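You operate a simulated robot arm through the tools that you are given. There is no shell and no other tool.

You run a simulated robot arm. Do the job below in one go: nothing can be reset, and whatever is moved stays where it is left.

JOB
Polish the frosted foot of the green glass block and set it on the dark green mat.
Fine: the drip is running; lift the dust cover and leave it up, switch on, and end with polisher and drip tap off; the other blocks stay frosted. Set down upright: what you pick out.

The check looks at the end state, three seconds after you hand in, the way a careful person would. Anything else that was tipped, shoved, dropped, spilled or broken makes it a failure. Lids that push on must go on centred and level and be pressed home; caps that screw on are set level and turned clockwise until they are tight.

ROBOT AND FRAMES
A 7-joint arm with a two-finger parallel gripper, fixed in place. Base frame: the origin is at the foot of the arm, x ahead of it, y to its left, z up. Units: mm, degrees, N and s.
With the tool pointing down near the work surface it reaches from about 360 to 780 mm from the base axis. Its first joint turns from -166.0 to 166.0 degrees. Payload 3.91 kg.
Tool frame: the origin (TCP) lies between the finger pads and is the grasp point; the fingertips stand 30 mm ahead of it; z points along the fingers, y is the line along which they close. Largest opening 110 mm; finger width 20, thickness 10; the body of the gripper, 48 by 112 mm, starts 55 mm behind the TCP.
Orientation is that of the tool frame in the base frame, as a unit quaternion [w, x, y, z]. With the fingers straight down and closing along the base's y, the tool's x points along the base's -x, its y along +y and its z along -z.

CONTROLS
- The arm moves only by the tool play_rows. Its argument "commands" is one flat list of numbers, 7 for each row, row after row: the opening, from 0 (shut) to 1 (fully open), then the shift along the tool's x, y, z in mm, then the turn, a rotation vector about the tool's x, y, z in degrees. In form: [hand, tx, ty, tz, rx, ry, rz, hand, tx, ty, tz, rx, ry, rz, ...]. A call has 1 to 20 rows; each row shifts and turns the commanded pose from where the row before left it, along the tool's axes as they then stand. Each row takes 0.2 s and may step no farther than 50 mm and 8.6 degrees from the row before; otherwise, or with a gripper value out of range, the whole call is refused. A pose out of reach is approached as far as the arm can. The call stops where the force on the tool passes 60 N (or 10 N more than at its start, if that is more) or the arm is blocked; 0.2 s more then pass. Each finger travels about 153 mm/s and halts on what it meets, pressing with about 22 N; the grip force reading is that of the motor and also rises with nothing between the fingers. The clock runs only during rows and for 0.2 s after the last one: add rows that do not move to give the fingers time. The reply holds the time, the measured pose of the TCP, the force on the tool along the base axes, the opening and the grip force, in the units named above and with some noise, with the torque about the TCP (base axes, N m) and any sound that the robot's microphone picked up.
- Cameras (640 x 400 px; columns grow to the right, rows downward): "scene" is fixed at [388.3, 504, 1514.5]; the picture's right is [-0.96, 0.28, 0.00], its down [0.13, 0.45, -0.88] and it looks along [-0.25, -0.85, -0.47] (base axes); focal length 349 px, centre (320, 200). "wrist" rides on the gripper at [77, 7, -114] in the tool frame; the picture's right is [-0.09, 1.00, 0.00], its down [-0.80, -0.07, -0.59] and it looks along [-0.59, -0.05, 0.80] (tool axes); focal length 270 px, centre (320, 200). There is no depth. A picture from a camera that has moved, and an enlarged one, comes with that camera's place and axes in the base frame and with its lens. The place of the scene camera against the robot may be out by one fixed shift of up to 25 mm in any direction.
- get_image(camera): a new picture of that camera. No time passes.
- lift_body(by): slides the trunk up (or, below 0, down) by that many mm; the arm rides with it, the base frame stays. It gives what a move gives, with no picture.
- close_up(camera, box): a new picture of the part [left, top, right, bottom] of that camera's present view, enlarged. No time passes.
- finish_job(): hands the job in; it is judged then, once.

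Nothing tells you positions but the pictures and the camera data. Unless the task says otherwise, let go and move clear before handing in.

The tools are called after "Call:" as name(argument=value, ...) on one line, values as JSON. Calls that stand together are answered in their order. play_rows: Moves the arm, as the interface text tells. Its arguments: {"type":"object","properties":{"commands":{"type":"array","items":{"type":"number"}}},"required":["commands"]} The other tools are called the same way: lift_body (by) slides the trunk up or down; get_image (camera) takes a picture; close_up (camera, box) takes an enlarged picture of a part of a camera's view; finish_job () hands the job in.

At the start:

```text
t: 0.0
ee_pos: [321.9, -366.5, 1281.5]
tcp_rot: [-0.001, 0.0, 1.0, 0.0]
ft_force: [-0.2, 0.3, 1.1]
moment: [-0.01, 0.01, -0.02]
grip_width: 109.9
grip_force: 0.1
trunk travel left (down, up): [-575.0, 35.0]
```

scene: 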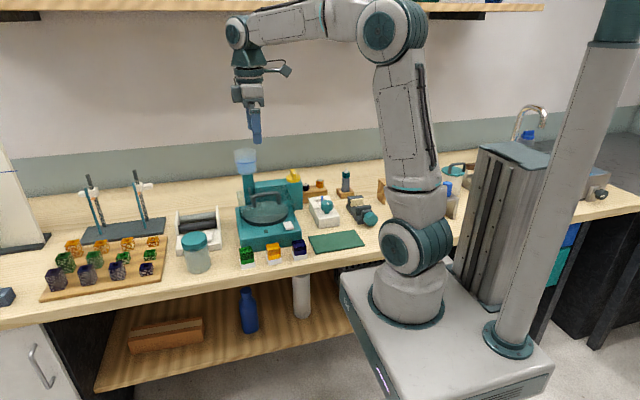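
wrist: 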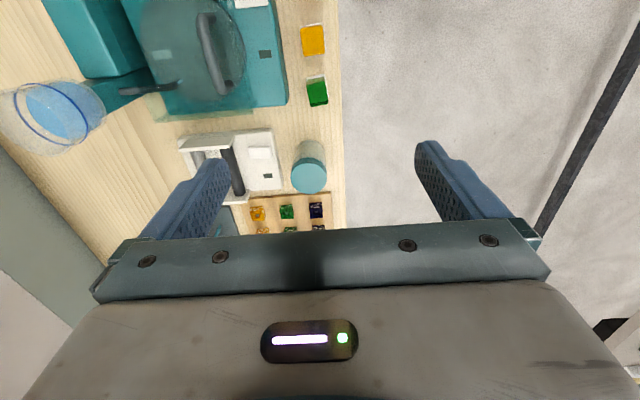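

I see a bench with a teal polishing machine (under a dust cover), three glass blocks in front of it, and a dark green mat to the right. I'll look closer before moving.

Call:
close_up(camera="scene", box=[220, 140, 380, 270])

Call:
close_up(camera="scene", box=[30, 160, 240, 310])

Call:
close_up(camera="wrist", box=[0, 0, 350, 240])

Call:
close_up(camera="scene", box=[230, 140, 310, 260])

```text
3.08 times, centred on (300, 205) of scene
camera zoom: at [388.3, 504.0, 1514.5], right [-0.96, 0.28, 0.0], down [0.13, 0.45, -0.88], along [-0.25, -0.85, -0.47], focal length 1075 px, centre (382, 185)
```

zoom: 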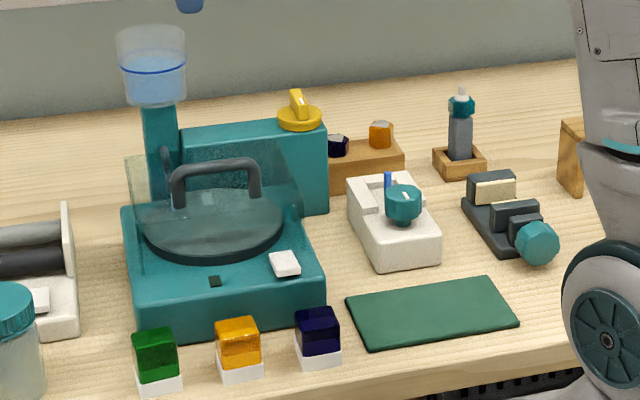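

```text
2.67 times, centred on (135, 235) of scene
camera zoom: at [388.3, 504.0, 1514.5], right [-0.96, 0.28, 0.0], down [0.13, 0.45, -0.88], along [-0.25, -0.85, -0.47], focal length 931 px, centre (813, 107)
```

zoom: 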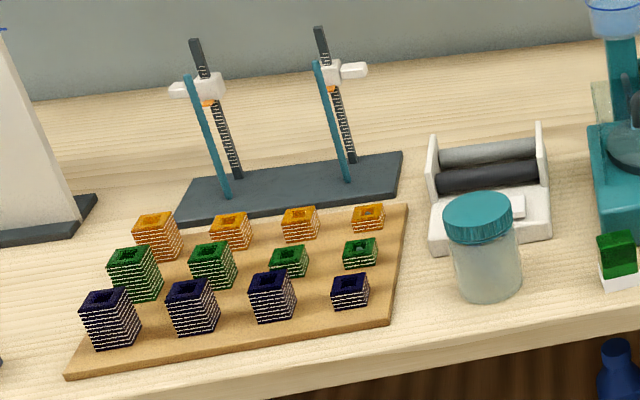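

```text
1.67 times, centred on (175, 120) of wrist
camera zoom: at [243.4, -359.3, 1397.0], right [0.09, 1.0, 0.0], down [0.8, -0.07, 0.59], along [0.59, -0.05, -0.8], focal length 450 px, centre (562, 333)
```

zoom: 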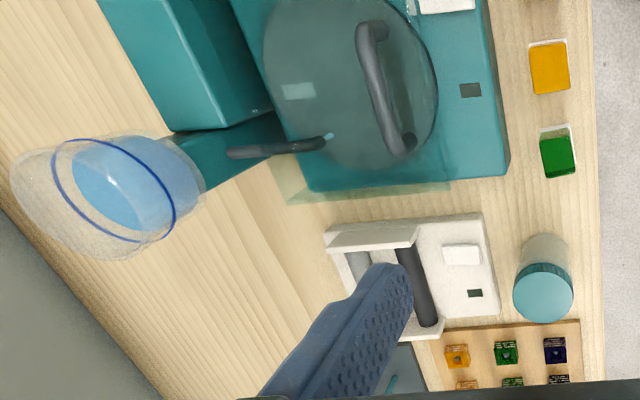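

```text
3.33 times, centred on (270, 200) of scene
camera zoom: at [388.3, 504.0, 1514.5], right [-0.96, 0.28, 0.0], down [0.13, 0.45, -0.88], along [-0.25, -0.85, -0.47], focal length 1164 px, centre (487, 200)
```

zoom: 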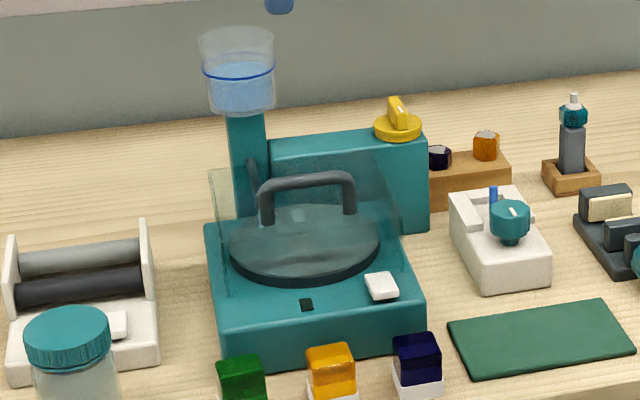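

The polisher sits behind the three blocks. It has a clear cover with a grey U-handle, a white rocker on the front deck, a water tank behind, and a yellow knob on the back housing. I'll turn the hand so the wrist camera faces the bench, staying well above everything.

Call:
play_rows(commands=[1, 0, 0, 0, 0, 0, 8.5, 1, 0, 0, 0, 0, 0, 8.5, 1, 0, 0, 0, 0, 0, 8.5, 1, 0, 0, 0, 0, 0, 8.5, 1, 0, 0, 0, 0, 0, 8.5, 1, 0, 0, 0, 0, 0, 8.5, 1, 0, 0, 0, 0, 0, 8.5, 1, 0, 0, 0, 0, 0, 8.5, 1, 0, 0, 0, 0, 0, 8.5, 1, 0, 0, 0, 0, 0, 8.5, 1, 0, 0, 0, 0, 0, 5, 1, 0, 0, 0, 0, 0, 0])

Call:
get_image(camera="wrist")

```text
t: 2.6
ee_pos: [320.7, -367.0, 1283.5]
tcp_rot: [0.0, 0.708, 0.706, 0.0]
ft_force: [-0.1, 0.0, 0.8]
moment: [-0.01, 0.0, -0.01]
grip_width: 109.9
grip_force: 0.2
trunk travel left (down, up): [-575.0, 35.0]
```

```text
taken
camera wrist: at [327.6, -289.6, 1397.5], right [1.0, -0.09, 0.0], down [-0.07, -0.8, 0.59], along [-0.05, -0.59, -0.8], focal length 270 px, centre (320, 200)
```

wrist: 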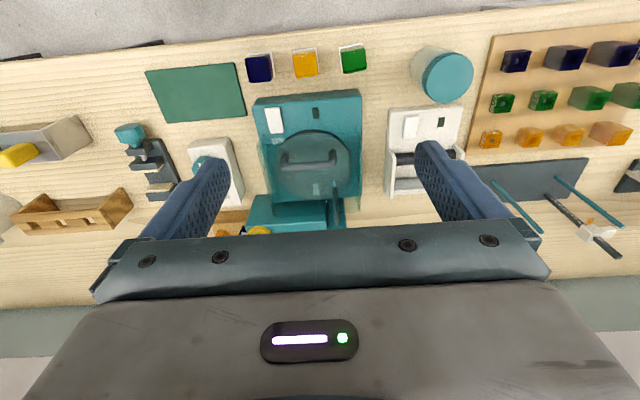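

Now the bench is in the wrist view, with blocks at the near edge and the polisher behind. I'll zoom in.

Call:
close_up(camera="wrist", box=[220, 40, 420, 240])

Call:
close_up(camera="wrist", box=[100, 40, 300, 240])

```text
2.00 times, centred on (320, 140) of wrist
camera zoom: at [327.6, -289.6, 1397.5], right [1.0, -0.09, 0.0], down [-0.07, -0.8, 0.59], along [-0.05, -0.59, -0.8], focal length 541 px, centre (320, 320)
```

zoom: 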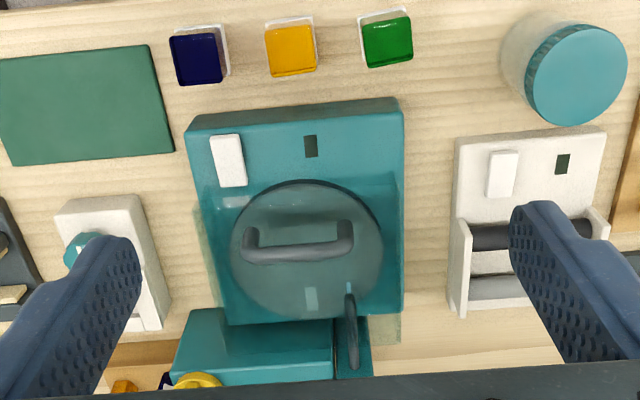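

```text
2.00 times, centred on (200, 140) of wrist
camera zoom: at [327.6, -289.6, 1397.5], right [1.0, -0.09, 0.0], down [-0.07, -0.8, 0.59], along [-0.05, -0.59, -0.8], focal length 541 px, centre (560, 320)
```

zoom: 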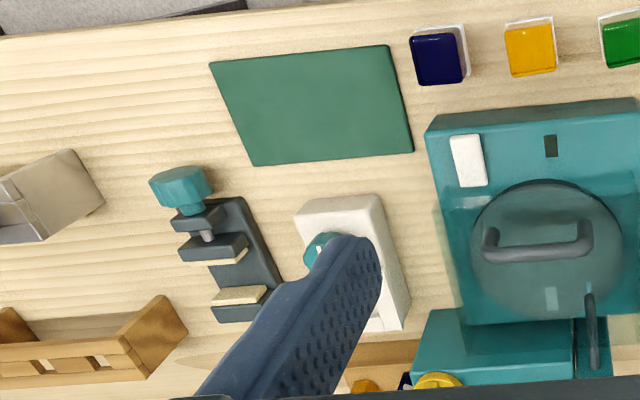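

I'll shift 150 mm further over the bench for a second view, to triangulate.

Call:
play_rows(commands=[1, -40, 0, 0, 0, 0, 0, 1, -40, 0, 0, 0, 0, 0, 1, -40, 0, 0, 0, 0, 0, 1, -40, 0, 0, 0, 0, 0, 1, -40, 0, 0, 0, 0, 0, 1, 0, 0, 0, 0, 0, 0])

Call:
close_up(camera="wrist", box=[160, 0, 480, 240])

```text
t: 4.0
ee_pos: [321.1, -566.4, 1282.9]
tcp_rot: [0.001, 0.707, 0.707, 0.001]
ft_force: [-0.1, -0.4, -1.0]
moment: [-0.04, -0.03, 0.01]
grip_width: 110.0
grip_force: 0.1
trunk travel left (down, up): [-575.0, 35.0]
```

```text
1.67 times, centred on (320, 120) of wrist
camera zoom: at [327.9, -489.2, 1397.1], right [1.0, -0.09, 0.0], down [-0.07, -0.8, 0.59], along [-0.05, -0.59, -0.8], focal length 450 px, centre (320, 333)
```

zoom: 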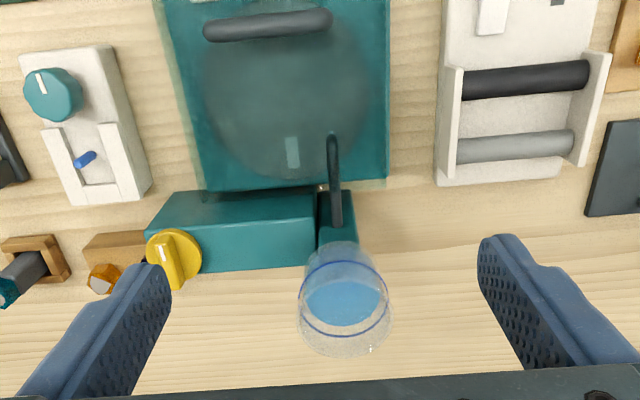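

The handle is roughly at (290, -500, 1010), the deck at z≈900 and the disc centre near (292, -556). I need to understand the cover hinge and tap, so I'll look at the scene view closely.

Call:
close_up(camera="scene", box=[225, 140, 315, 210])

Call:
close_up(camera="scene", box=[225, 190, 315, 260])

Call:
close_up(camera="wrist", box=[220, 0, 380, 130])

Call:
close_up(camera="wrist", box=[220, 90, 380, 220])

```text
5.71 times, centred on (270, 175) of scene
camera zoom: at [388.3, 504.0, 1514.5], right [-0.96, 0.28, 0.0], down [0.13, 0.45, -0.88], along [-0.25, -0.85, -0.47], focal length 1996 px, centre (606, 343)
```

zoom: 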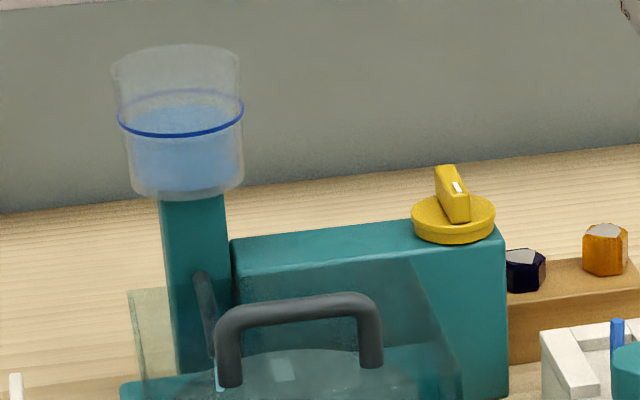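

```text
5.71 times, centred on (270, 225) of scene
camera zoom: at [388.3, 504.0, 1514.5], right [-0.96, 0.28, 0.0], down [0.13, 0.45, -0.88], along [-0.25, -0.85, -0.47], focal length 1996 px, centre (606, 57)
```

zoom: 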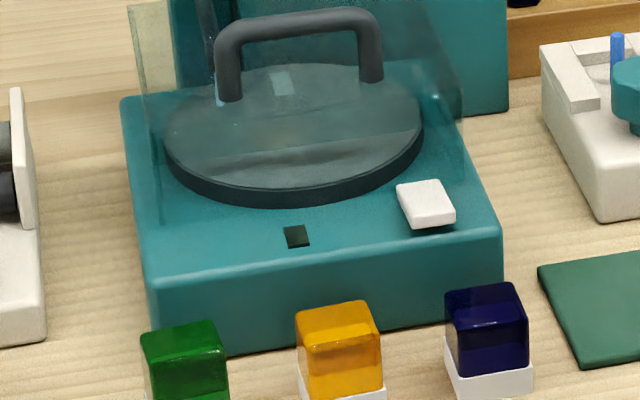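

```text
3.08 times, centred on (300, 65) of wrist
camera zoom: at [327.9, -489.2, 1397.1], right [1.0, -0.09, 0.0], down [-0.07, -0.8, 0.59], along [-0.05, -0.59, -0.8], focal length 832 px, centre (382, 615)
```

zoom: 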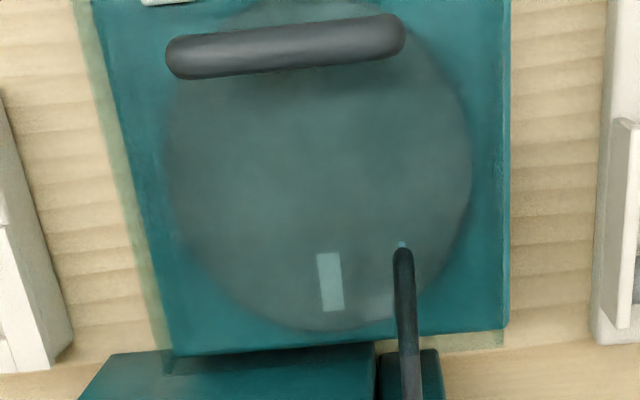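

```text
3.08 times, centred on (300, 155) of wrist
camera zoom: at [327.9, -489.2, 1397.1], right [1.0, -0.09, 0.0], down [-0.07, -0.8, 0.59], along [-0.05, -0.59, -0.8], focal length 832 px, centre (382, 338)
```

zoom: 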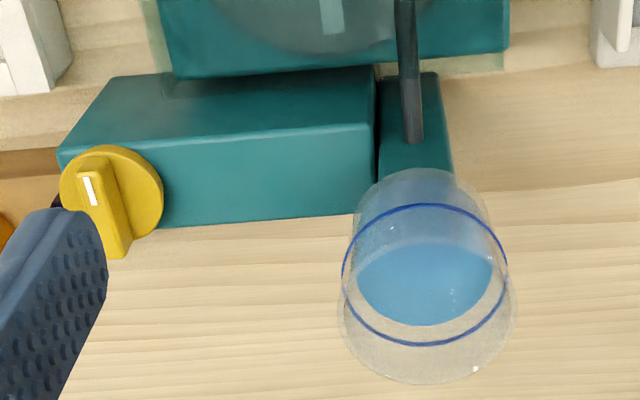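

The yellow knob with a pointer mark looks like the drip tap. To understand the cover's hinge and height, I'll take a low side view from the -x side.

Call:
play_rows(commands=[1, 0, 0, 0, 0, 0, -8.5, 1, 0, 0, 0, 0, 0, -8.5, 1, 0, 0, 0, 0, 0, -8.5, 1, 0, 0, 0, 0, 0, -8.5, 1, 0, 0, 0, 0, 0, -8.5, 1, 0, 0, 0, 0, 0, -8.5, 1, 0, 0, 0, 0, 0, -8.5, 1, 0, 0, 0, 0, 0, -8.5, 1, 0, 0, 0, 0, 0, -8.5, 1, 0, 0, 0, 0, 0, -8.5, 1, 0, 0, 0, 0, 0, -5, 1, 40, 8, 0, 0, 0, 0, 1, 40, 8, 0, 0, 0, 0, 1, 40, 8, 0, 0, 0, 0, 1, 40, 8, 0, 0, 0, 0, 1, 40, 8, 0, 0, 0, 0, 1, 40, 0, 0, 0, 0, 0, 1, 20, 0, 0, 0, 0, 0, 1, 0, 0, 0, 0, 0, 0])

Call:
play_rows(commands=[1, 0, 0, 40, 0, 0, 0, 1, 0, 0, 40, 0, 0, 0, 1, 0, 0, 40, 0, 0, 0, 1, 0, 0, 40, 0, 0, 0, 1, 0, 0, 0, 0, -8, 0, 1, 0, 0, 0, 0, -8, 0, 1, 0, 0, 0, 0, -8, 0, 1, 0, 0, 0, 0, -8, 0, 1, 0, 0, 0, 0, 0, 0])

Call:
get_image(camera="wrist")

Call:
get_image(camera="scene")

```text
t: 8.0
ee_pos: [61.3, -526.5, 1282.7]
tcp_rot: [-0.001, -0.001, 1.0, 0.0]
ft_force: [1.1, 0.4, -0.7]
moment: [0.0, 0.0, 0.01]
grip_width: 109.9
grip_force: 0.1
trunk travel left (down, up): [-575.0, 35.0]
```

```text
t: 10.0
ee_pos: [61.2, -525.5, 1121.8]
tcp_rot: [0.277, 0.0, 0.961, 0.0]
ft_force: [-0.2, 0.5, -0.2]
moment: [0.0, 0.02, 0.01]
grip_width: 110.0
grip_force: 0.1
trunk travel left (down, up): [-575.0, 35.0]
```

```text
taken
camera wrist: at [-65.5, -519.2, 1178.6], right [0.07, 1.0, 0.05], down [0.36, -0.07, 0.93], along [0.93, -0.05, -0.37], focal length 270 px, centre (320, 200)
```

wrist: 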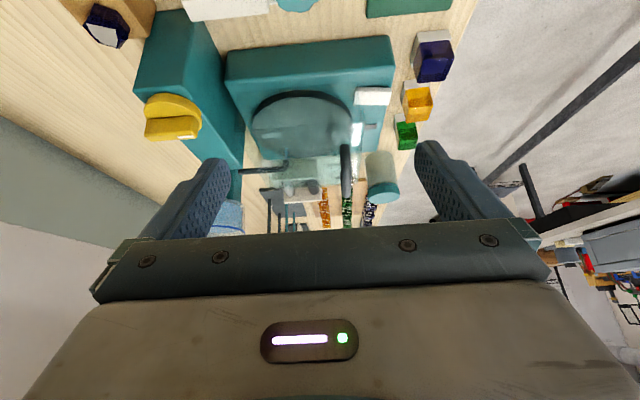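

```text
taken
```

scene: 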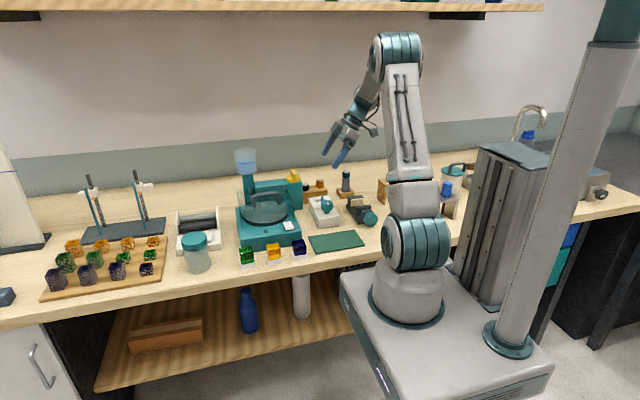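

Call:
close_up(camera="wrist", box=[210, 20, 470, 230])

Call:
close_up(camera="wrist", box=[220, 70, 400, 215])

```text
1.90 times, centred on (340, 125) of wrist
camera zoom: at [-65.5, -519.2, 1178.6], right [0.07, 1.0, 0.05], down [0.36, -0.07, 0.93], along [0.93, -0.05, -0.37], focal length 515 px, centre (282, 343)
```

zoom: 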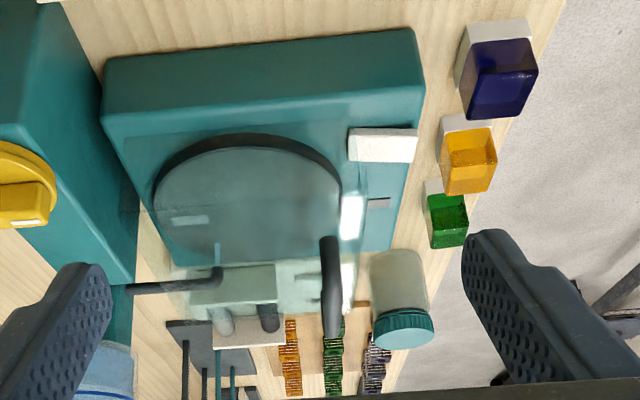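

```text
2.76 times, centred on (310, 142) of wrist
camera zoom: at [-65.5, -519.2, 1178.6], right [0.07, 1.0, 0.05], down [0.36, -0.07, 0.93], along [0.93, -0.05, -0.37], focal length 746 px, centre (348, 359)
```

zoom: 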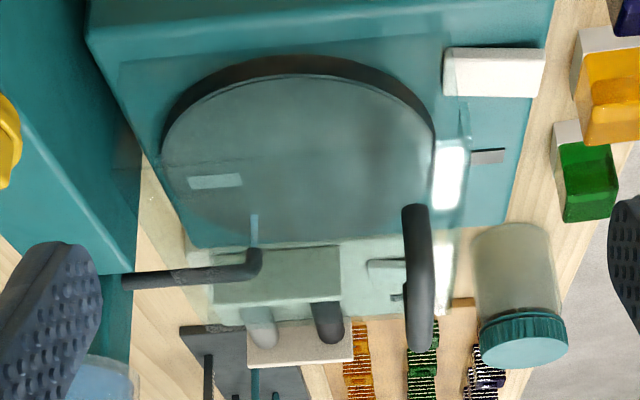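

The cover is a clear box hinged at the rear: top at about z 976, handle bar near (247–335, -500, ~1010). I'll level the hand and move in closer for a precise look at handle, rocker and tap.

Call:
play_rows(commands=[1, 0, 0, 0, 0, 8, 0, 1, 0, 0, 0, 0, 8, 0, 1, 0, 0, 0, 0, 8, 0, 1, 0, 0, 0, 0, 8, 0, 1, -35, 6, -5, 0, 0, 0, 1, -35, 6, -5, 0, 0, 0, 1, -35, 6, 0, 0, 0, 0, 1, -34, 7, 0, 0, 0, 0, 1, 0, 0, 0, 0, 0, 0])

Call:
get_image(camera="wrist")

Call:
close_up(camera="wrist", box=[160, 0, 480, 230])

```text
t: 12.0
ee_pos: [199.6, -500.8, 1132.6]
tcp_rot: [0.0, 0.0, 1.0, 0.0]
ft_force: [-0.1, 0.4, 0.0]
moment: [0.01, -0.04, 0.01]
grip_width: 110.0
grip_force: 0.1
trunk travel left (down, up): [-575.0, 35.0]
```

```text
taken
camera wrist: at [123.4, -494.0, 1247.3], right [0.09, 1.0, 0.0], down [0.8, -0.07, 0.59], along [0.59, -0.05, -0.8], focal length 270 px, centre (320, 200)
```

wrist: 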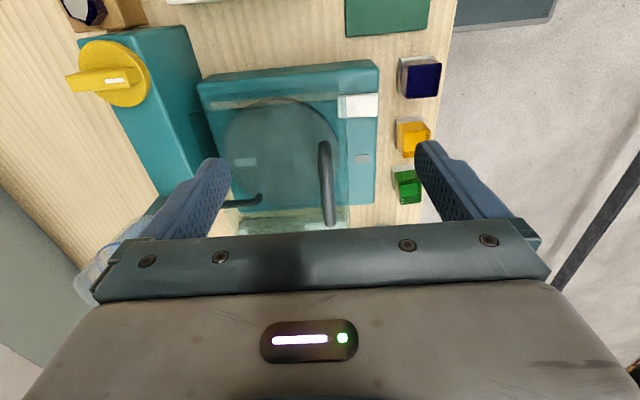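

```text
1.74 times, centred on (320, 115) of wrist
camera zoom: at [123.4, -494.0, 1247.3], right [0.09, 1.0, 0.0], down [0.8, -0.07, 0.59], along [0.59, -0.05, -0.8], focal length 470 px, centre (320, 348)
```

zoom: 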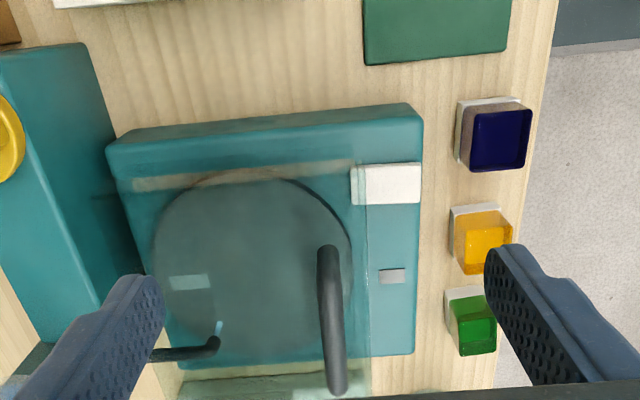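

Handle bar is at about x 235–331, y -499. I'll go straight above its middle and come down around it with open fingers.

Call:
play_rows(commands=[1, -30, 0.5, 0, 0, 0, 0, 1, -30, 0.5, 0, 0, 0, 0, 1, -27, 0.5, 0, 0, 0, 0, 1, 0, 0, 30, 0, 0, 0, 1, 0, 0, 30, 0, 0, 0, 1, 0, 0, 20, 0, 0, 0, 1, 0, 0, 0, 0, 0, 0])

Call:
close_up(camera="scene", box=[225, 140, 325, 210])

Call:
get_image(camera="wrist")

```text
t: 13.6
ee_pos: [287.4, -500.2, 1051.5]
tcp_rot: [0.0, 0.0, 1.0, 0.0]
ft_force: [0.3, 0.3, -0.3]
moment: [0.02, -0.01, -0.03]
grip_width: 110.0
grip_force: 0.1
trunk travel left (down, up): [-575.0, 35.0]
```

```text
5.71 times, centred on (275, 175) of scene
camera zoom: at [388.3, 504.0, 1514.5], right [-0.96, 0.28, 0.0], down [0.13, 0.45, -0.88], along [-0.25, -0.85, -0.47], focal length 1996 px, centre (577, 343)
```

zoom: 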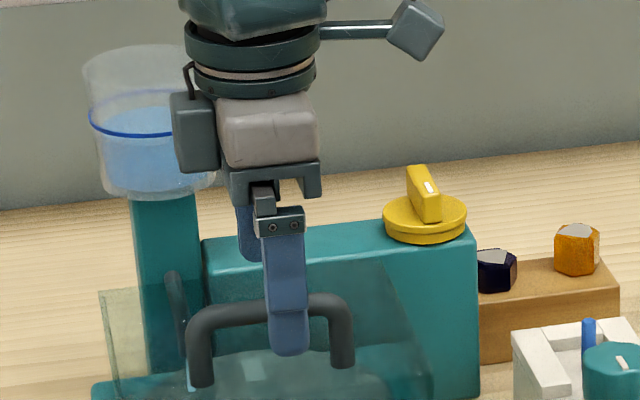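

```text
taken
camera wrist: at [209.4, -494.2, 1166.4], right [0.09, 1.0, 0.0], down [0.8, -0.07, 0.59], along [0.59, -0.05, -0.8], focal length 270 px, centre (320, 200)
```

wrist: 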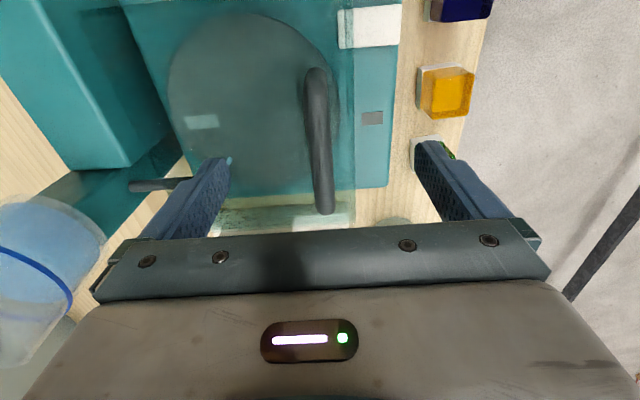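

Call:
play_rows(commands=[1, 0, 0.5, 15, 0, 0, 0, 1, 0, 0, 10, 0, 0, 0, 1, 0, 0, 0, 0, 0, 0, 0.5, 0, 0, 0, 0, 0, 0, 0.3, 0, 0, 0, 0, 0, 0, 0.1, 0, 0, 0, 0, 0, 0, 0.1, 0, 0, 0, 0, 0, 0, 0.1, 0, 0, 0, 0, 0, 0])

Call:
get_image(camera="wrist")

Call:
close_up(camera="scene", box=[225, 140, 325, 210])

```text
t: 15.4
ee_pos: [287.4, -500.0, 1028.3]
tcp_rot: [0.0, 0.0, 1.0, 0.0]
ft_force: [0.6, 0.3, -0.8]
moment: [0.01, 0.05, 0.02]
grip_width: 13.3
grip_force: 44.7
trunk travel left (down, up): [-575.0, 35.0]
```

```text
taken
camera wrist: at [209.8, -493.5, 1142.4], right [0.09, 1.0, 0.0], down [0.8, -0.07, 0.59], along [0.59, -0.05, -0.8], focal length 270 px, centre (320, 200)
```

wrist: 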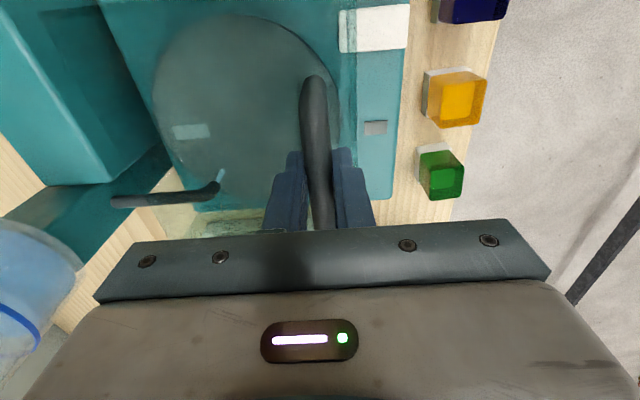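

```text
5.71 times, centred on (275, 175) of scene
camera zoom: at [388.3, 504.0, 1514.5], right [-0.96, 0.28, 0.0], down [0.13, 0.45, -0.88], along [-0.25, -0.85, -0.47], focal length 1996 px, centre (577, 343)
```

zoom: 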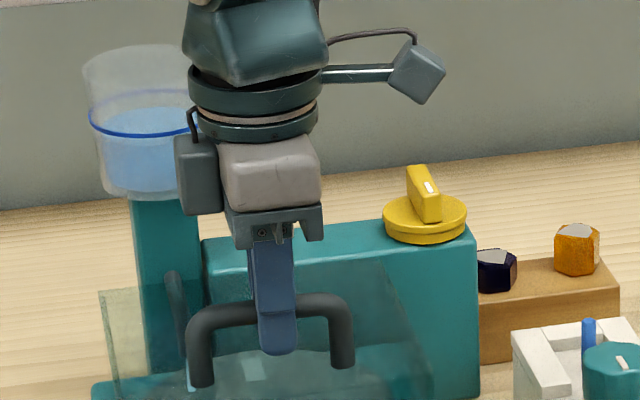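

Bar is gripped (13 mm). I'll lift gently and feel how the cover moves.

Call:
play_rows(commands=[0.1, 0, 0, -10, 0, 0, 0, 0.1, 0, 0, -10, 0, 0, 0, 0.1, 0, 0, -10, 0, 0, 0, 0.1, 0, 0, 0, 0, 0, 0])

Call:
close_up(camera="scene", box=[225, 140, 325, 210])

Call:
get_image(camera="wrist")

```text
t: 16.4
ee_pos: [287.4, -510.3, 1053.8]
tcp_rot: [0.0, 0.0, 1.0, 0.004]
ft_force: [-2.8, -29.7, -19.4]
moment: [-0.21, 0.17, 0.07]
grip_width: 13.4
grip_force: 45.7
trunk travel left (down, up): [-575.0, 35.0]
```

```text
5.71 times, centred on (275, 175) of scene
camera zoom: at [388.3, 504.0, 1514.5], right [-0.96, 0.28, 0.0], down [0.13, 0.45, -0.88], along [-0.25, -0.85, -0.47], focal length 1996 px, centre (577, 343)
```

zoom: 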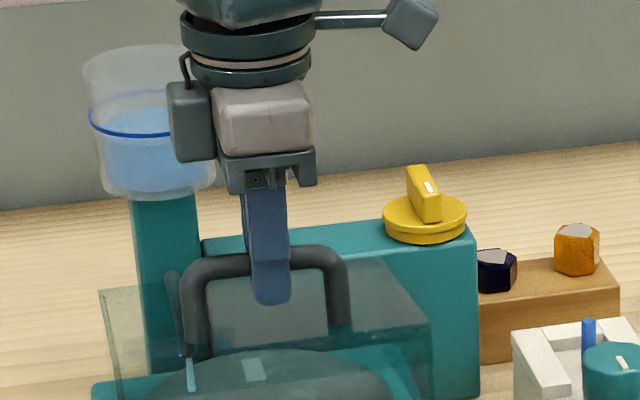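

```text
taken
camera wrist: at [210.0, -504.6, 1168.7], right [0.09, 1.0, 0.01], down [0.8, -0.08, 0.59], along [0.59, -0.05, -0.81], focal length 270 px, centre (320, 200)
```

wrist: 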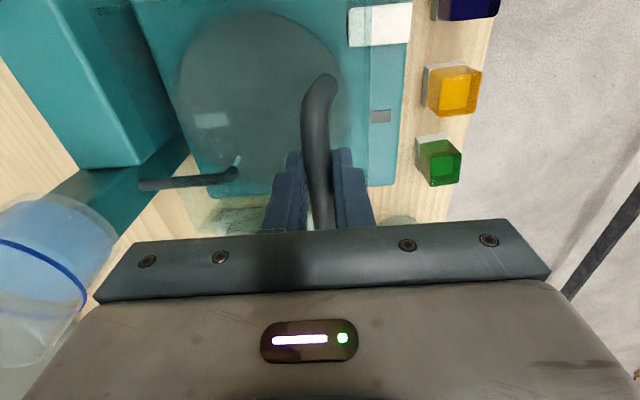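

The cover swings about a rear hinge near (y≈-640, z≈968), about 146 mm from the bar. I'll follow that arc.

Call:
play_rows(commands=[0.1, 0, -10.4, -1.4, 0, 0, 0, 0.1, 0, -10, -10, 0, 0, 0, 0.1, 0, -11.1, -14, 0, 0, 0, 0.1, 0, -12.7, -12.5, 0, 0, 0, 0.1, 0, -14.2, -10.8, 0, 0, 0, 0.1, 0, 0, 0, 0, 0, 0])

Call:
close_up(camera="scene", box=[225, 130, 325, 210])

```text
t: 17.8
ee_pos: [287.2, -555.7, 1108.4]
tcp_rot: [0.002, -0.001, 1.0, -0.001]
ft_force: [3.5, 8.7, 7.5]
moment: [0.19, -0.18, 0.41]
grip_width: 13.5
grip_force: 45.0
trunk travel left (down, up): [-575.0, 35.0]
```

```text
5.00 times, centred on (275, 170) of scene
camera zoom: at [388.3, 504.0, 1514.5], right [-0.96, 0.28, 0.0], down [0.13, 0.45, -0.88], along [-0.25, -0.85, -0.47], focal length 1746 px, centre (545, 350)
```

zoom: 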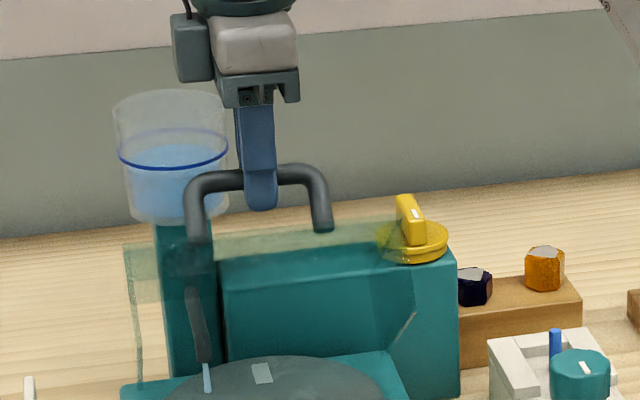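

The cover follows smoothly. Continuing the arc toward fully open.

Call:
play_rows(commands=[0.1, 0, -15.3, -9.1, 0, 0, 0, 0.1, 0, -16.4, -7.1, 0, 0, 0, 0.1, 0, -17.1, -5.1, 0, 0, 0, 0.1, 0, -17.5, -2.9, 0, 0, 0, 0.1, 0, 0, 0, 0, 0, 0])

Call:
close_up(camera="scene", box=[225, 120, 325, 210])

Call:
get_image(camera="wrist")

```text
t: 19.0
ee_pos: [286.9, -623.4, 1131.1]
tcp_rot: [0.0, 0.0, 1.0, -0.002]
ft_force: [7.1, 0.4, 7.0]
moment: [-0.12, -0.56, 0.63]
grip_width: 13.5
grip_force: 44.9
trunk travel left (down, up): [-575.0, 35.0]
```

```text
4.44 times, centred on (275, 165) of scene
camera zoom: at [388.3, 504.0, 1514.5], right [-0.96, 0.28, 0.0], down [0.13, 0.45, -0.88], along [-0.25, -0.85, -0.47], focal length 1552 px, centre (520, 356)
```

zoom: 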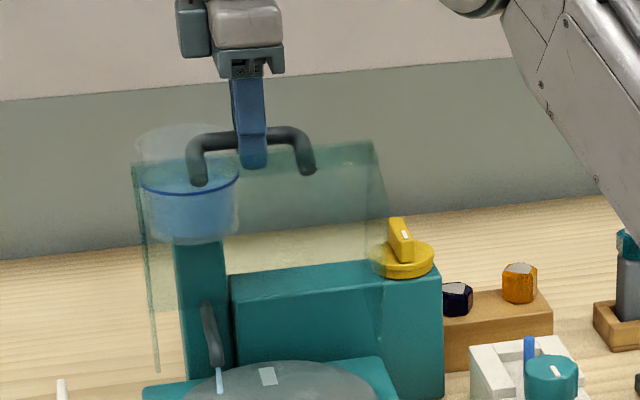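

```text
taken
camera wrist: at [209.6, -615.7, 1245.4], right [0.09, 1.0, 0.0], down [0.8, -0.07, 0.59], along [0.59, -0.05, -0.8], focal length 270 px, centre (320, 200)
```

wrist: 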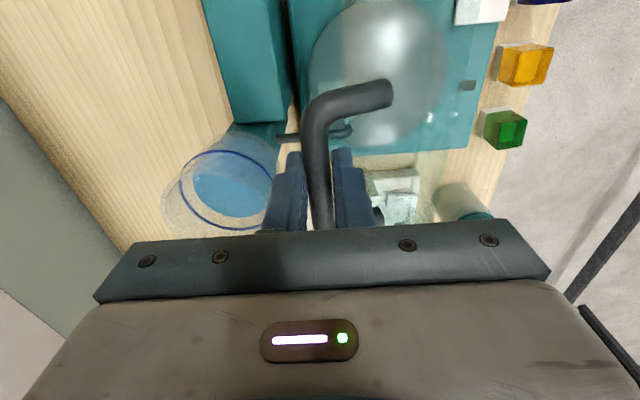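

Call:
play_rows(commands=[0.1, 0, -17.8, -0.8, 0, 0, 0, 0.1, 0, -17.8, 1.4, 0, 0, 0, 0.1, 0, 0, 0, 0, 0, 0])

Call:
close_up(camera="scene", box=[225, 120, 325, 210])

```text
t: 19.8
ee_pos: [285.5, -661.0, 1129.3]
tcp_rot: [0.0, 0.001, 1.0, 0.0]
ft_force: [5.4, -0.7, 3.3]
moment: [-0.1, -0.42, 0.67]
grip_width: 13.7
grip_force: 44.1
trunk travel left (down, up): [-575.0, 35.0]
```

```text
4.44 times, centred on (275, 165) of scene
camera zoom: at [388.3, 504.0, 1514.5], right [-0.96, 0.28, 0.0], down [0.13, 0.45, -0.88], along [-0.25, -0.85, -0.47], focal length 1552 px, centre (520, 356)
```

zoom: 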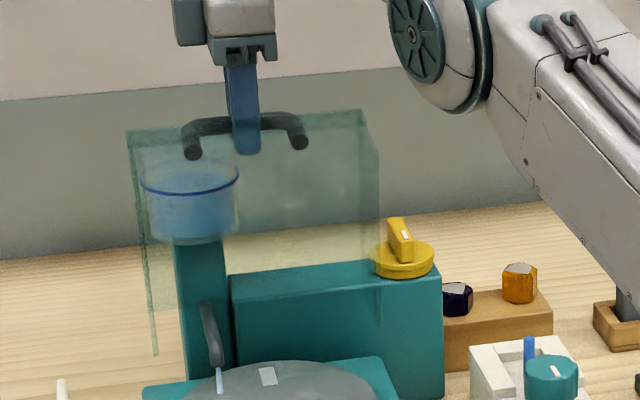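

Call:
play_rows(commands=[0.1, 0, -17.5, 3.6, 0, 0, 0, 0.1, 0, 0, 0, 0, 0, 0])

Call:
play_rows(commands=[0.1, 0, -8.5, 2.6, 0, 0, 0, 0.1, 0, 0, 0, 0, 0, 0])

Call:
close_up(camera="scene", box=[225, 120, 325, 210])

Call:
get_image(camera="wrist")

```text
t: 20.4
ee_pos: [286.5, -667.8, 1126.9]
tcp_rot: [-0.001, 0.0, 1.0, 0.001]
ft_force: [3.3, -0.6, -0.8]
moment: [-0.1, -0.08, 0.67]
grip_width: 13.1
grip_force: 44.8
out of reach, approached as far as the arm can: row 1
trunk travel left (down, up): [-575.0, 35.0]
```

```text
t: 21.0
ee_pos: [287.9, -668.6, 1126.9]
tcp_rot: [0.002, -0.001, 1.0, -0.003]
ft_force: [15.2, -7.2, 23.9]
moment: [-0.12, 0.36, 0.55]
grip_width: 13.3
grip_force: 45.4
out of reach, approached as far as the arm can: row 1
trunk travel left (down, up): [-575.0, 35.0]
```

```text
4.44 times, centred on (275, 165) of scene
camera zoom: at [388.3, 504.0, 1514.5], right [-0.96, 0.28, 0.0], down [0.13, 0.45, -0.88], along [-0.25, -0.85, -0.47], focal length 1552 px, centre (520, 356)
```

zoom: 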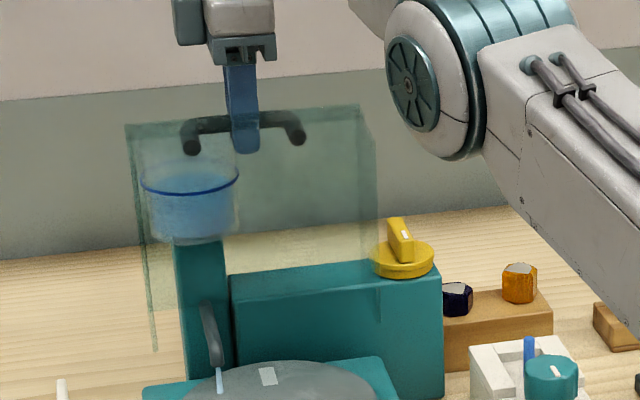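

```text
taken
camera wrist: at [208.9, -661.3, 1241.0], right [0.09, 1.0, -0.01], down [0.8, -0.07, 0.6], along [0.59, -0.06, -0.8], focal length 270 px, centre (320, 200)
```

wrist: 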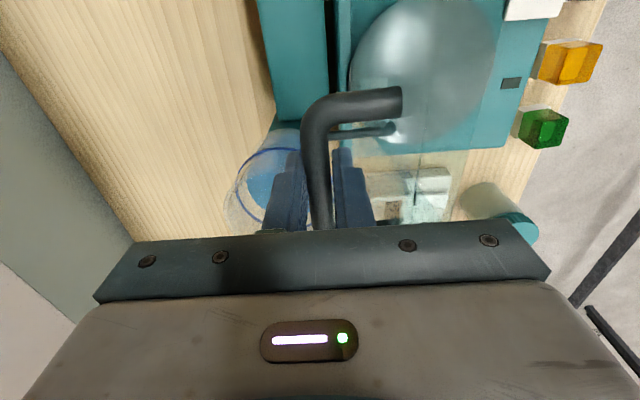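

The cover is about 86° open but the arm is at its reach limit with a vertical tool. I'll tilt the hand (wrist toward the robot) around the bar to regain reach.

Call:
play_rows(commands=[0.1, 0, 2.5, 0, 8, 0, 0, 0.1, 0, 2.5, 0, 8, 0, 0, 0.1, 0, 0, 0, 0, 0, 0])

Call:
close_up(camera="scene", box=[225, 120, 325, 210])

```text
t: 21.8
ee_pos: [285.4, -665.1, 1123.7]
tcp_rot: [0.0, -0.001, 0.99, -0.143]
ft_force: [10.6, -3.9, 11.3]
moment: [-0.14, -0.26, 0.95]
grip_width: 13.6
grip_force: 45.5
trunk travel left (down, up): [-575.0, 35.0]
```

```text
4.44 times, centred on (275, 165) of scene
camera zoom: at [388.3, 504.0, 1514.5], right [-0.96, 0.28, 0.0], down [0.13, 0.45, -0.88], along [-0.25, -0.85, -0.47], focal length 1552 px, centre (520, 356)
```

zoom: 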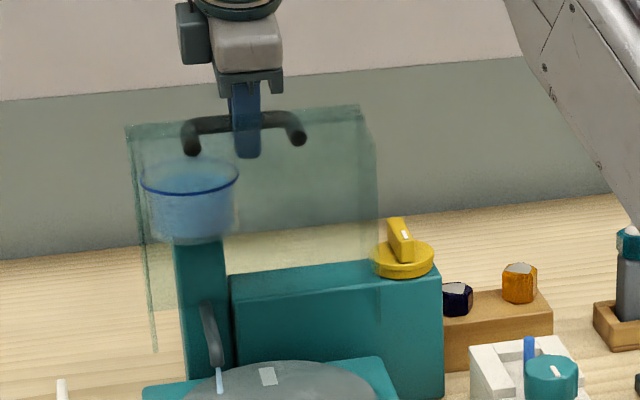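

Call:
play_rows(commands=[0.1, 0, -9, 4.7, 0, 0, 0, 0.1, 0, 0, 0, 0, 0, 0])

Call:
play_rows(commands=[0.1, 0, -8.8, 5.2, 0, 0, 0, 0.1, 0, 0, 0, 0, 0, 0])

Call:
close_up(camera="scene", box=[225, 120, 325, 210])

```text
t: 22.4
ee_pos: [285.3, -668.5, 1123.8]
tcp_rot: [0.001, -0.001, 0.99, -0.139]
ft_force: [7.9, 29.7, 16.2]
moment: [0.3, 0.08, 0.83]
grip_width: 13.3
grip_force: 44.9
trunk travel left (down, up): [-575.0, 35.0]
```

```text
t: 23.0
ee_pos: [285.2, -668.5, 1122.2]
tcp_rot: [-0.001, 0.0, 0.99, -0.138]
ft_force: [5.2, 55.7, 3.2]
moment: [0.55, -0.21, 0.69]
grip_width: 13.7
grip_force: 44.7
trunk travel left (down, up): [-575.0, 35.0]
```

```text
4.44 times, centred on (275, 165) of scene
camera zoom: at [388.3, 504.0, 1514.5], right [-0.96, 0.28, 0.0], down [0.13, 0.45, -0.88], along [-0.25, -0.85, -0.47], focal length 1552 px, centre (520, 356)
```

zoom: 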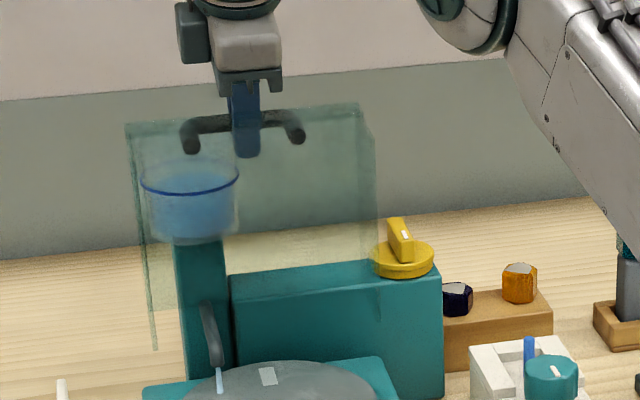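

The cover has reached its stop (force rose with no motion). I'll back off the push and loosen the grip slightly to see whether it stays up.

Call:
play_rows(commands=[0.1, 0, 13.8, -6.1, 0, 0, 0, 0.1, 0, 0, 0, 0, 0, 0, 0.16, 0, 0, 0, 0, 0, 0, 0.24, 0, 0, 0, 0, 0, 0, 0.24, 0, 0, 0, 0, 0, 0, 0.24, 0, 0, 0, 0, 0, 0])

Call:
close_up(camera="scene", box=[225, 120, 325, 210])

Call:
get_image(camera="wrist")

```text
t: 24.4
ee_pos: [285.0, -671.3, 1120.6]
tcp_rot: [0.001, 0.001, 0.99, -0.139]
ft_force: [2.6, 0.2, 3.1]
moment: [-0.04, -0.28, 0.19]
grip_width: 26.3
grip_force: 0.1
trunk travel left (down, up): [-575.0, 35.0]
```

```text
4.44 times, centred on (275, 165) of scene
camera zoom: at [388.3, 504.0, 1514.5], right [-0.96, 0.28, 0.0], down [0.13, 0.45, -0.88], along [-0.25, -0.85, -0.47], focal length 1552 px, centre (520, 356)
```

zoom: 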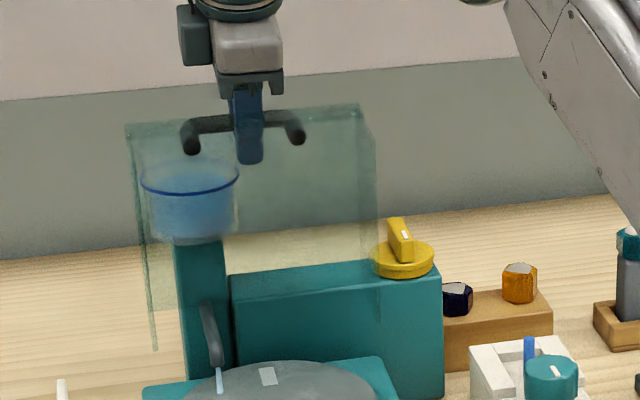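

```text
taken
camera wrist: at [207.3, -632.5, 1229.5], right [0.09, 0.96, -0.28], down [0.8, 0.1, 0.59], along [0.59, -0.27, -0.76], focal length 270 px, centre (320, 200)
```

wrist: 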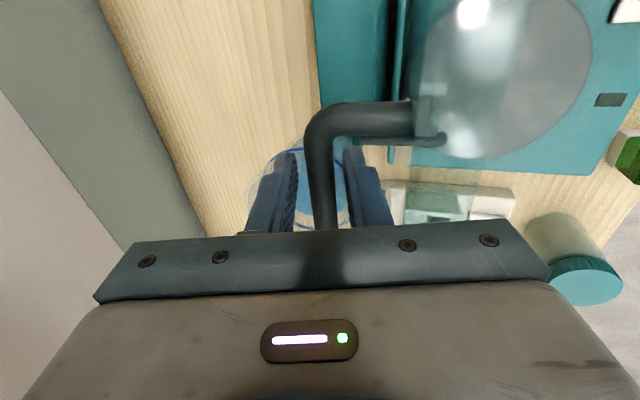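

Call:
play_rows(commands=[0.3, 0, 0, 0, 0, 0, 0, 0.3, 0, 0, 0, 0, 0, 0, 0.3, 0, 0, 0, 0, 0, 0, 0.3, 0, 0, 0, 0, 0, 0, 0.3, 0, 0, 0, 0, 0, 0, 0.3, 0, 0, 0, 0, 0, 0])

Call:
get_image(camera="wrist")

```text
t: 25.8
ee_pos: [284.2, -669.6, 1120.9]
tcp_rot: [-0.001, 0.0, 0.99, -0.139]
ft_force: [0.2, -0.6, -1.5]
moment: [0.0, -0.01, -0.01]
grip_width: 32.8
grip_force: 0.1
trunk travel left (down, up): [-575.0, 35.0]
```

```text
taken
camera wrist: at [206.7, -632.8, 1229.2], right [0.09, 0.96, -0.27], down [0.8, 0.1, 0.59], along [0.59, -0.27, -0.76], focal length 270 px, centre (320, 200)
```

wrist: 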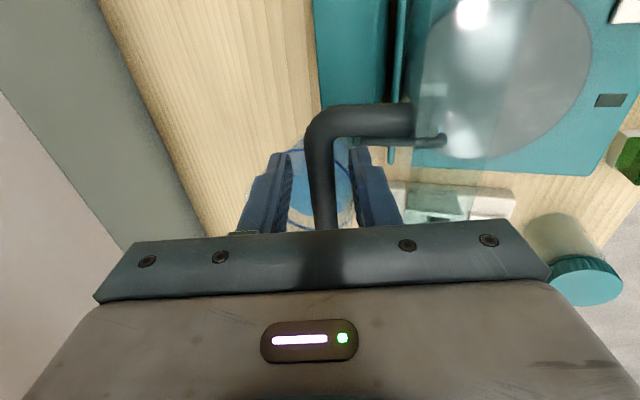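

The cover stays up by itself with no contact. I'll withdraw the fingers along their axis, clear of the cover.

Call:
play_rows(commands=[0.3, 0, 0, -10, 0, 0, 0, 0.3, 0, 0, -10, 0, 0, 0, 0.3, 0, 0, -10, 0, 0, 0, 0.3, 0, 0, -10, 0, 0, 0, 0.3, 0, 0, -15, 0, 0, 0, 0.3, 0, 0, -15, 0, 0, 0, 0.3, 0, 0, -15, 0, 0, 0, 0.3, 0, 0, 0, 0, 0, 0])

Call:
get_image(camera="wrist")

Call:
close_up(camera="scene", box=[225, 120, 325, 210])

```text
t: 27.6
ee_pos: [283.5, -646.1, 1202.1]
tcp_rot: [0.0, 0.0, 0.99, -0.14]
ft_force: [-0.4, -0.1, 0.1]
moment: [0.03, -0.02, 0.01]
grip_width: 32.7
grip_force: 0.1
trunk travel left (down, up): [-575.0, 35.0]
```

```text
taken
camera wrist: at [206.7, -608.9, 1310.0], right [0.09, 0.96, -0.27], down [0.8, 0.1, 0.59], along [0.59, -0.27, -0.76], focal length 270 px, centre (320, 200)
```

wrist: 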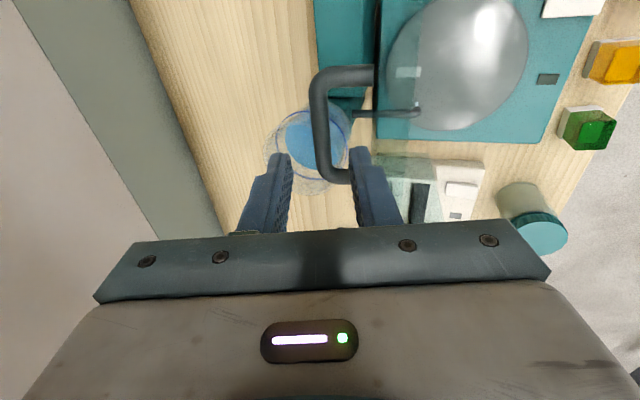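

```text
4.44 times, centred on (275, 165) of scene
camera zoom: at [388.3, 504.0, 1514.5], right [-0.96, 0.28, 0.0], down [0.13, 0.45, -0.88], along [-0.25, -0.85, -0.47], focal length 1552 px, centre (520, 356)
```

zoom: 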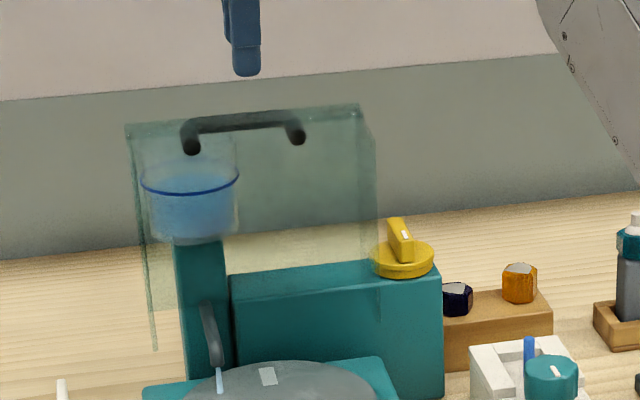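

The cover is up and stable. Next I'll move to inspect the rocker switch, keeping high until clear of the cover.

Call:
play_rows(commands=[0.3, 0, 36, -10.6, 0, 0, 0, 0.3, 0, 36, -10.6, 0, 0, 0, 0.3, 0, 36, -10.6, 0, 0, 0, 0.3, 0, 36, -10.6, 0, 0, 0, 0.3, 0, 36, -10.6, 0, 0, 0, 0.2, 0, 0, 0, -8, 0, 0, 0.1, 0, 0, 0, -8, 0, 0, 0, 40, 0, 0, 0, 0, 0, 0, 40, 0, 0, 0, 0, 0, 0, 40, 0, 0, 0, 0, 0, 0, 38, 0, 0, 0, 0, 0, 0, 0, 0, 45, 0, 0, 0, 0, 0, 0, 45, 0, 0, 0, 0, 0, 0, 45, 0, 0, 0, 0, 0, 0, 32, 0, 0, 0, 0, 0, 0, 0, 0, 0, 0])

Call:
get_image(camera="wrist")

Call:
close_up(camera="scene", box=[225, 190, 325, 260])

```text
t: 31.0
ee_pos: [124.9, -462.4, 1034.7]
tcp_rot: [0.0, 0.0, 1.0, 0.001]
ft_force: [-0.2, 0.1, -0.3]
moment: [0.01, -0.04, -0.01]
grip_width: 0.0
grip_force: 22.2
trunk travel left (down, up): [-575.0, 35.0]
```

```text
taken
camera wrist: at [47.8, -455.2, 1148.1], right [0.09, 1.0, 0.0], down [0.8, -0.07, 0.59], along [0.59, -0.05, -0.8], focal length 270 px, centre (320, 200)
```

wrist: 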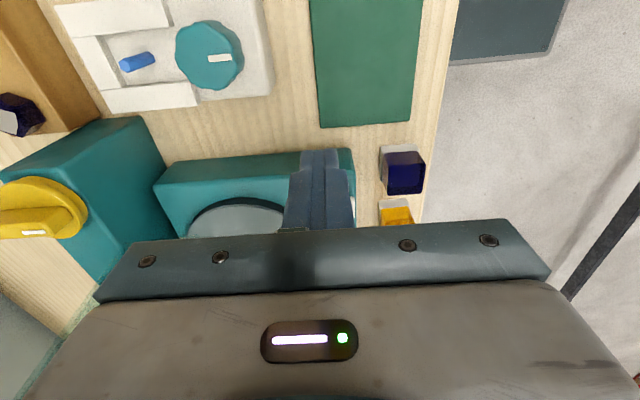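

```text
5.71 times, centred on (275, 225) of scene
camera zoom: at [388.3, 504.0, 1514.5], right [-0.96, 0.28, 0.0], down [0.13, 0.45, -0.88], along [-0.25, -0.85, -0.47], focal length 1996 px, centre (577, 57)
```

zoom: 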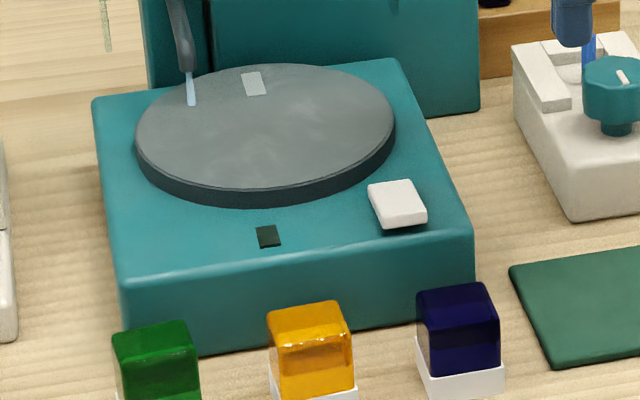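

Call:
play_rows(commands=[1, 25, 0, -30, 0, 0, 0, 1, 25, 0, -30, 0, 0, 0, 1, 0, 0, 0, 0, 0, 0, 1, 0, 0, 0, 0, 0, 0])

Call:
close_up(camera="wrist", box=[200, 60, 440, 240])

Call:
close_up(camera="scene", box=[275, 210, 305, 235])

Call:
close_up(camera="scene", box=[175, 205, 225, 255])

```text
t: 32.0
ee_pos: [77.0, -460.9, 1095.0]
tcp_rot: [0.001, 0.0, 1.0, 0.0]
ft_force: [0.0, -0.1, 0.1]
moment: [-0.02, -0.01, -0.02]
grip_width: 110.1
grip_force: 0.0
trunk travel left (down, up): [-575.0, 35.0]
```

```text
2.22 times, centred on (320, 150) of wrist
camera zoom: at [-0.7, -453.3, 1208.9], right [0.09, 1.0, 0.0], down [0.8, -0.07, 0.59], along [0.59, -0.05, -0.8], focal length 601 px, centre (320, 311)
```

zoom: 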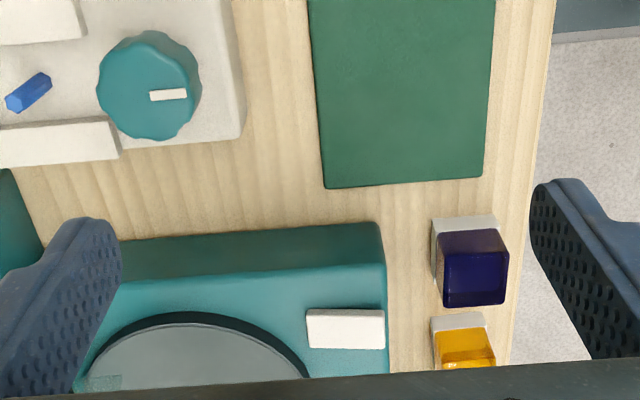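

```text
16.00 times, centred on (290, 222) of scene
camera zoom: at [388.3, 504.0, 1514.5], right [-0.96, 0.28, 0.0], down [0.13, 0.45, -0.88], along [-0.25, -0.85, -0.47], focal length 5588 px, centre (800, -160)
```

zoom: 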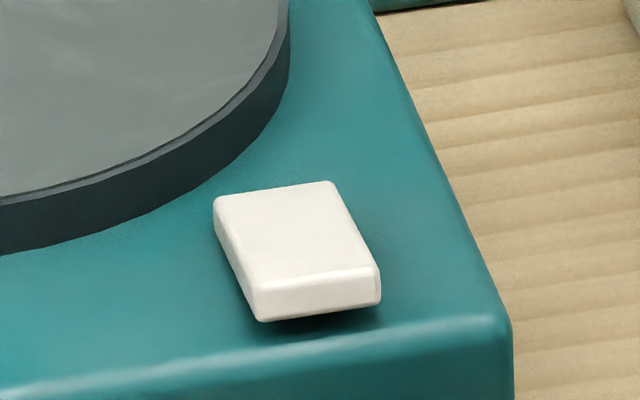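

```text
8.00 times, centred on (200, 230) of scene
camera zoom: at [388.3, 504.0, 1514.5], right [-0.96, 0.28, 0.0], down [0.13, 0.45, -0.88], along [-0.25, -0.85, -0.47], focal length 2794 px, centre (1280, -40)
```

zoom: 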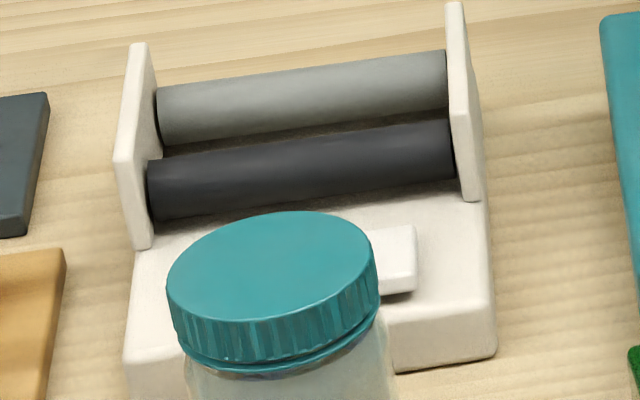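

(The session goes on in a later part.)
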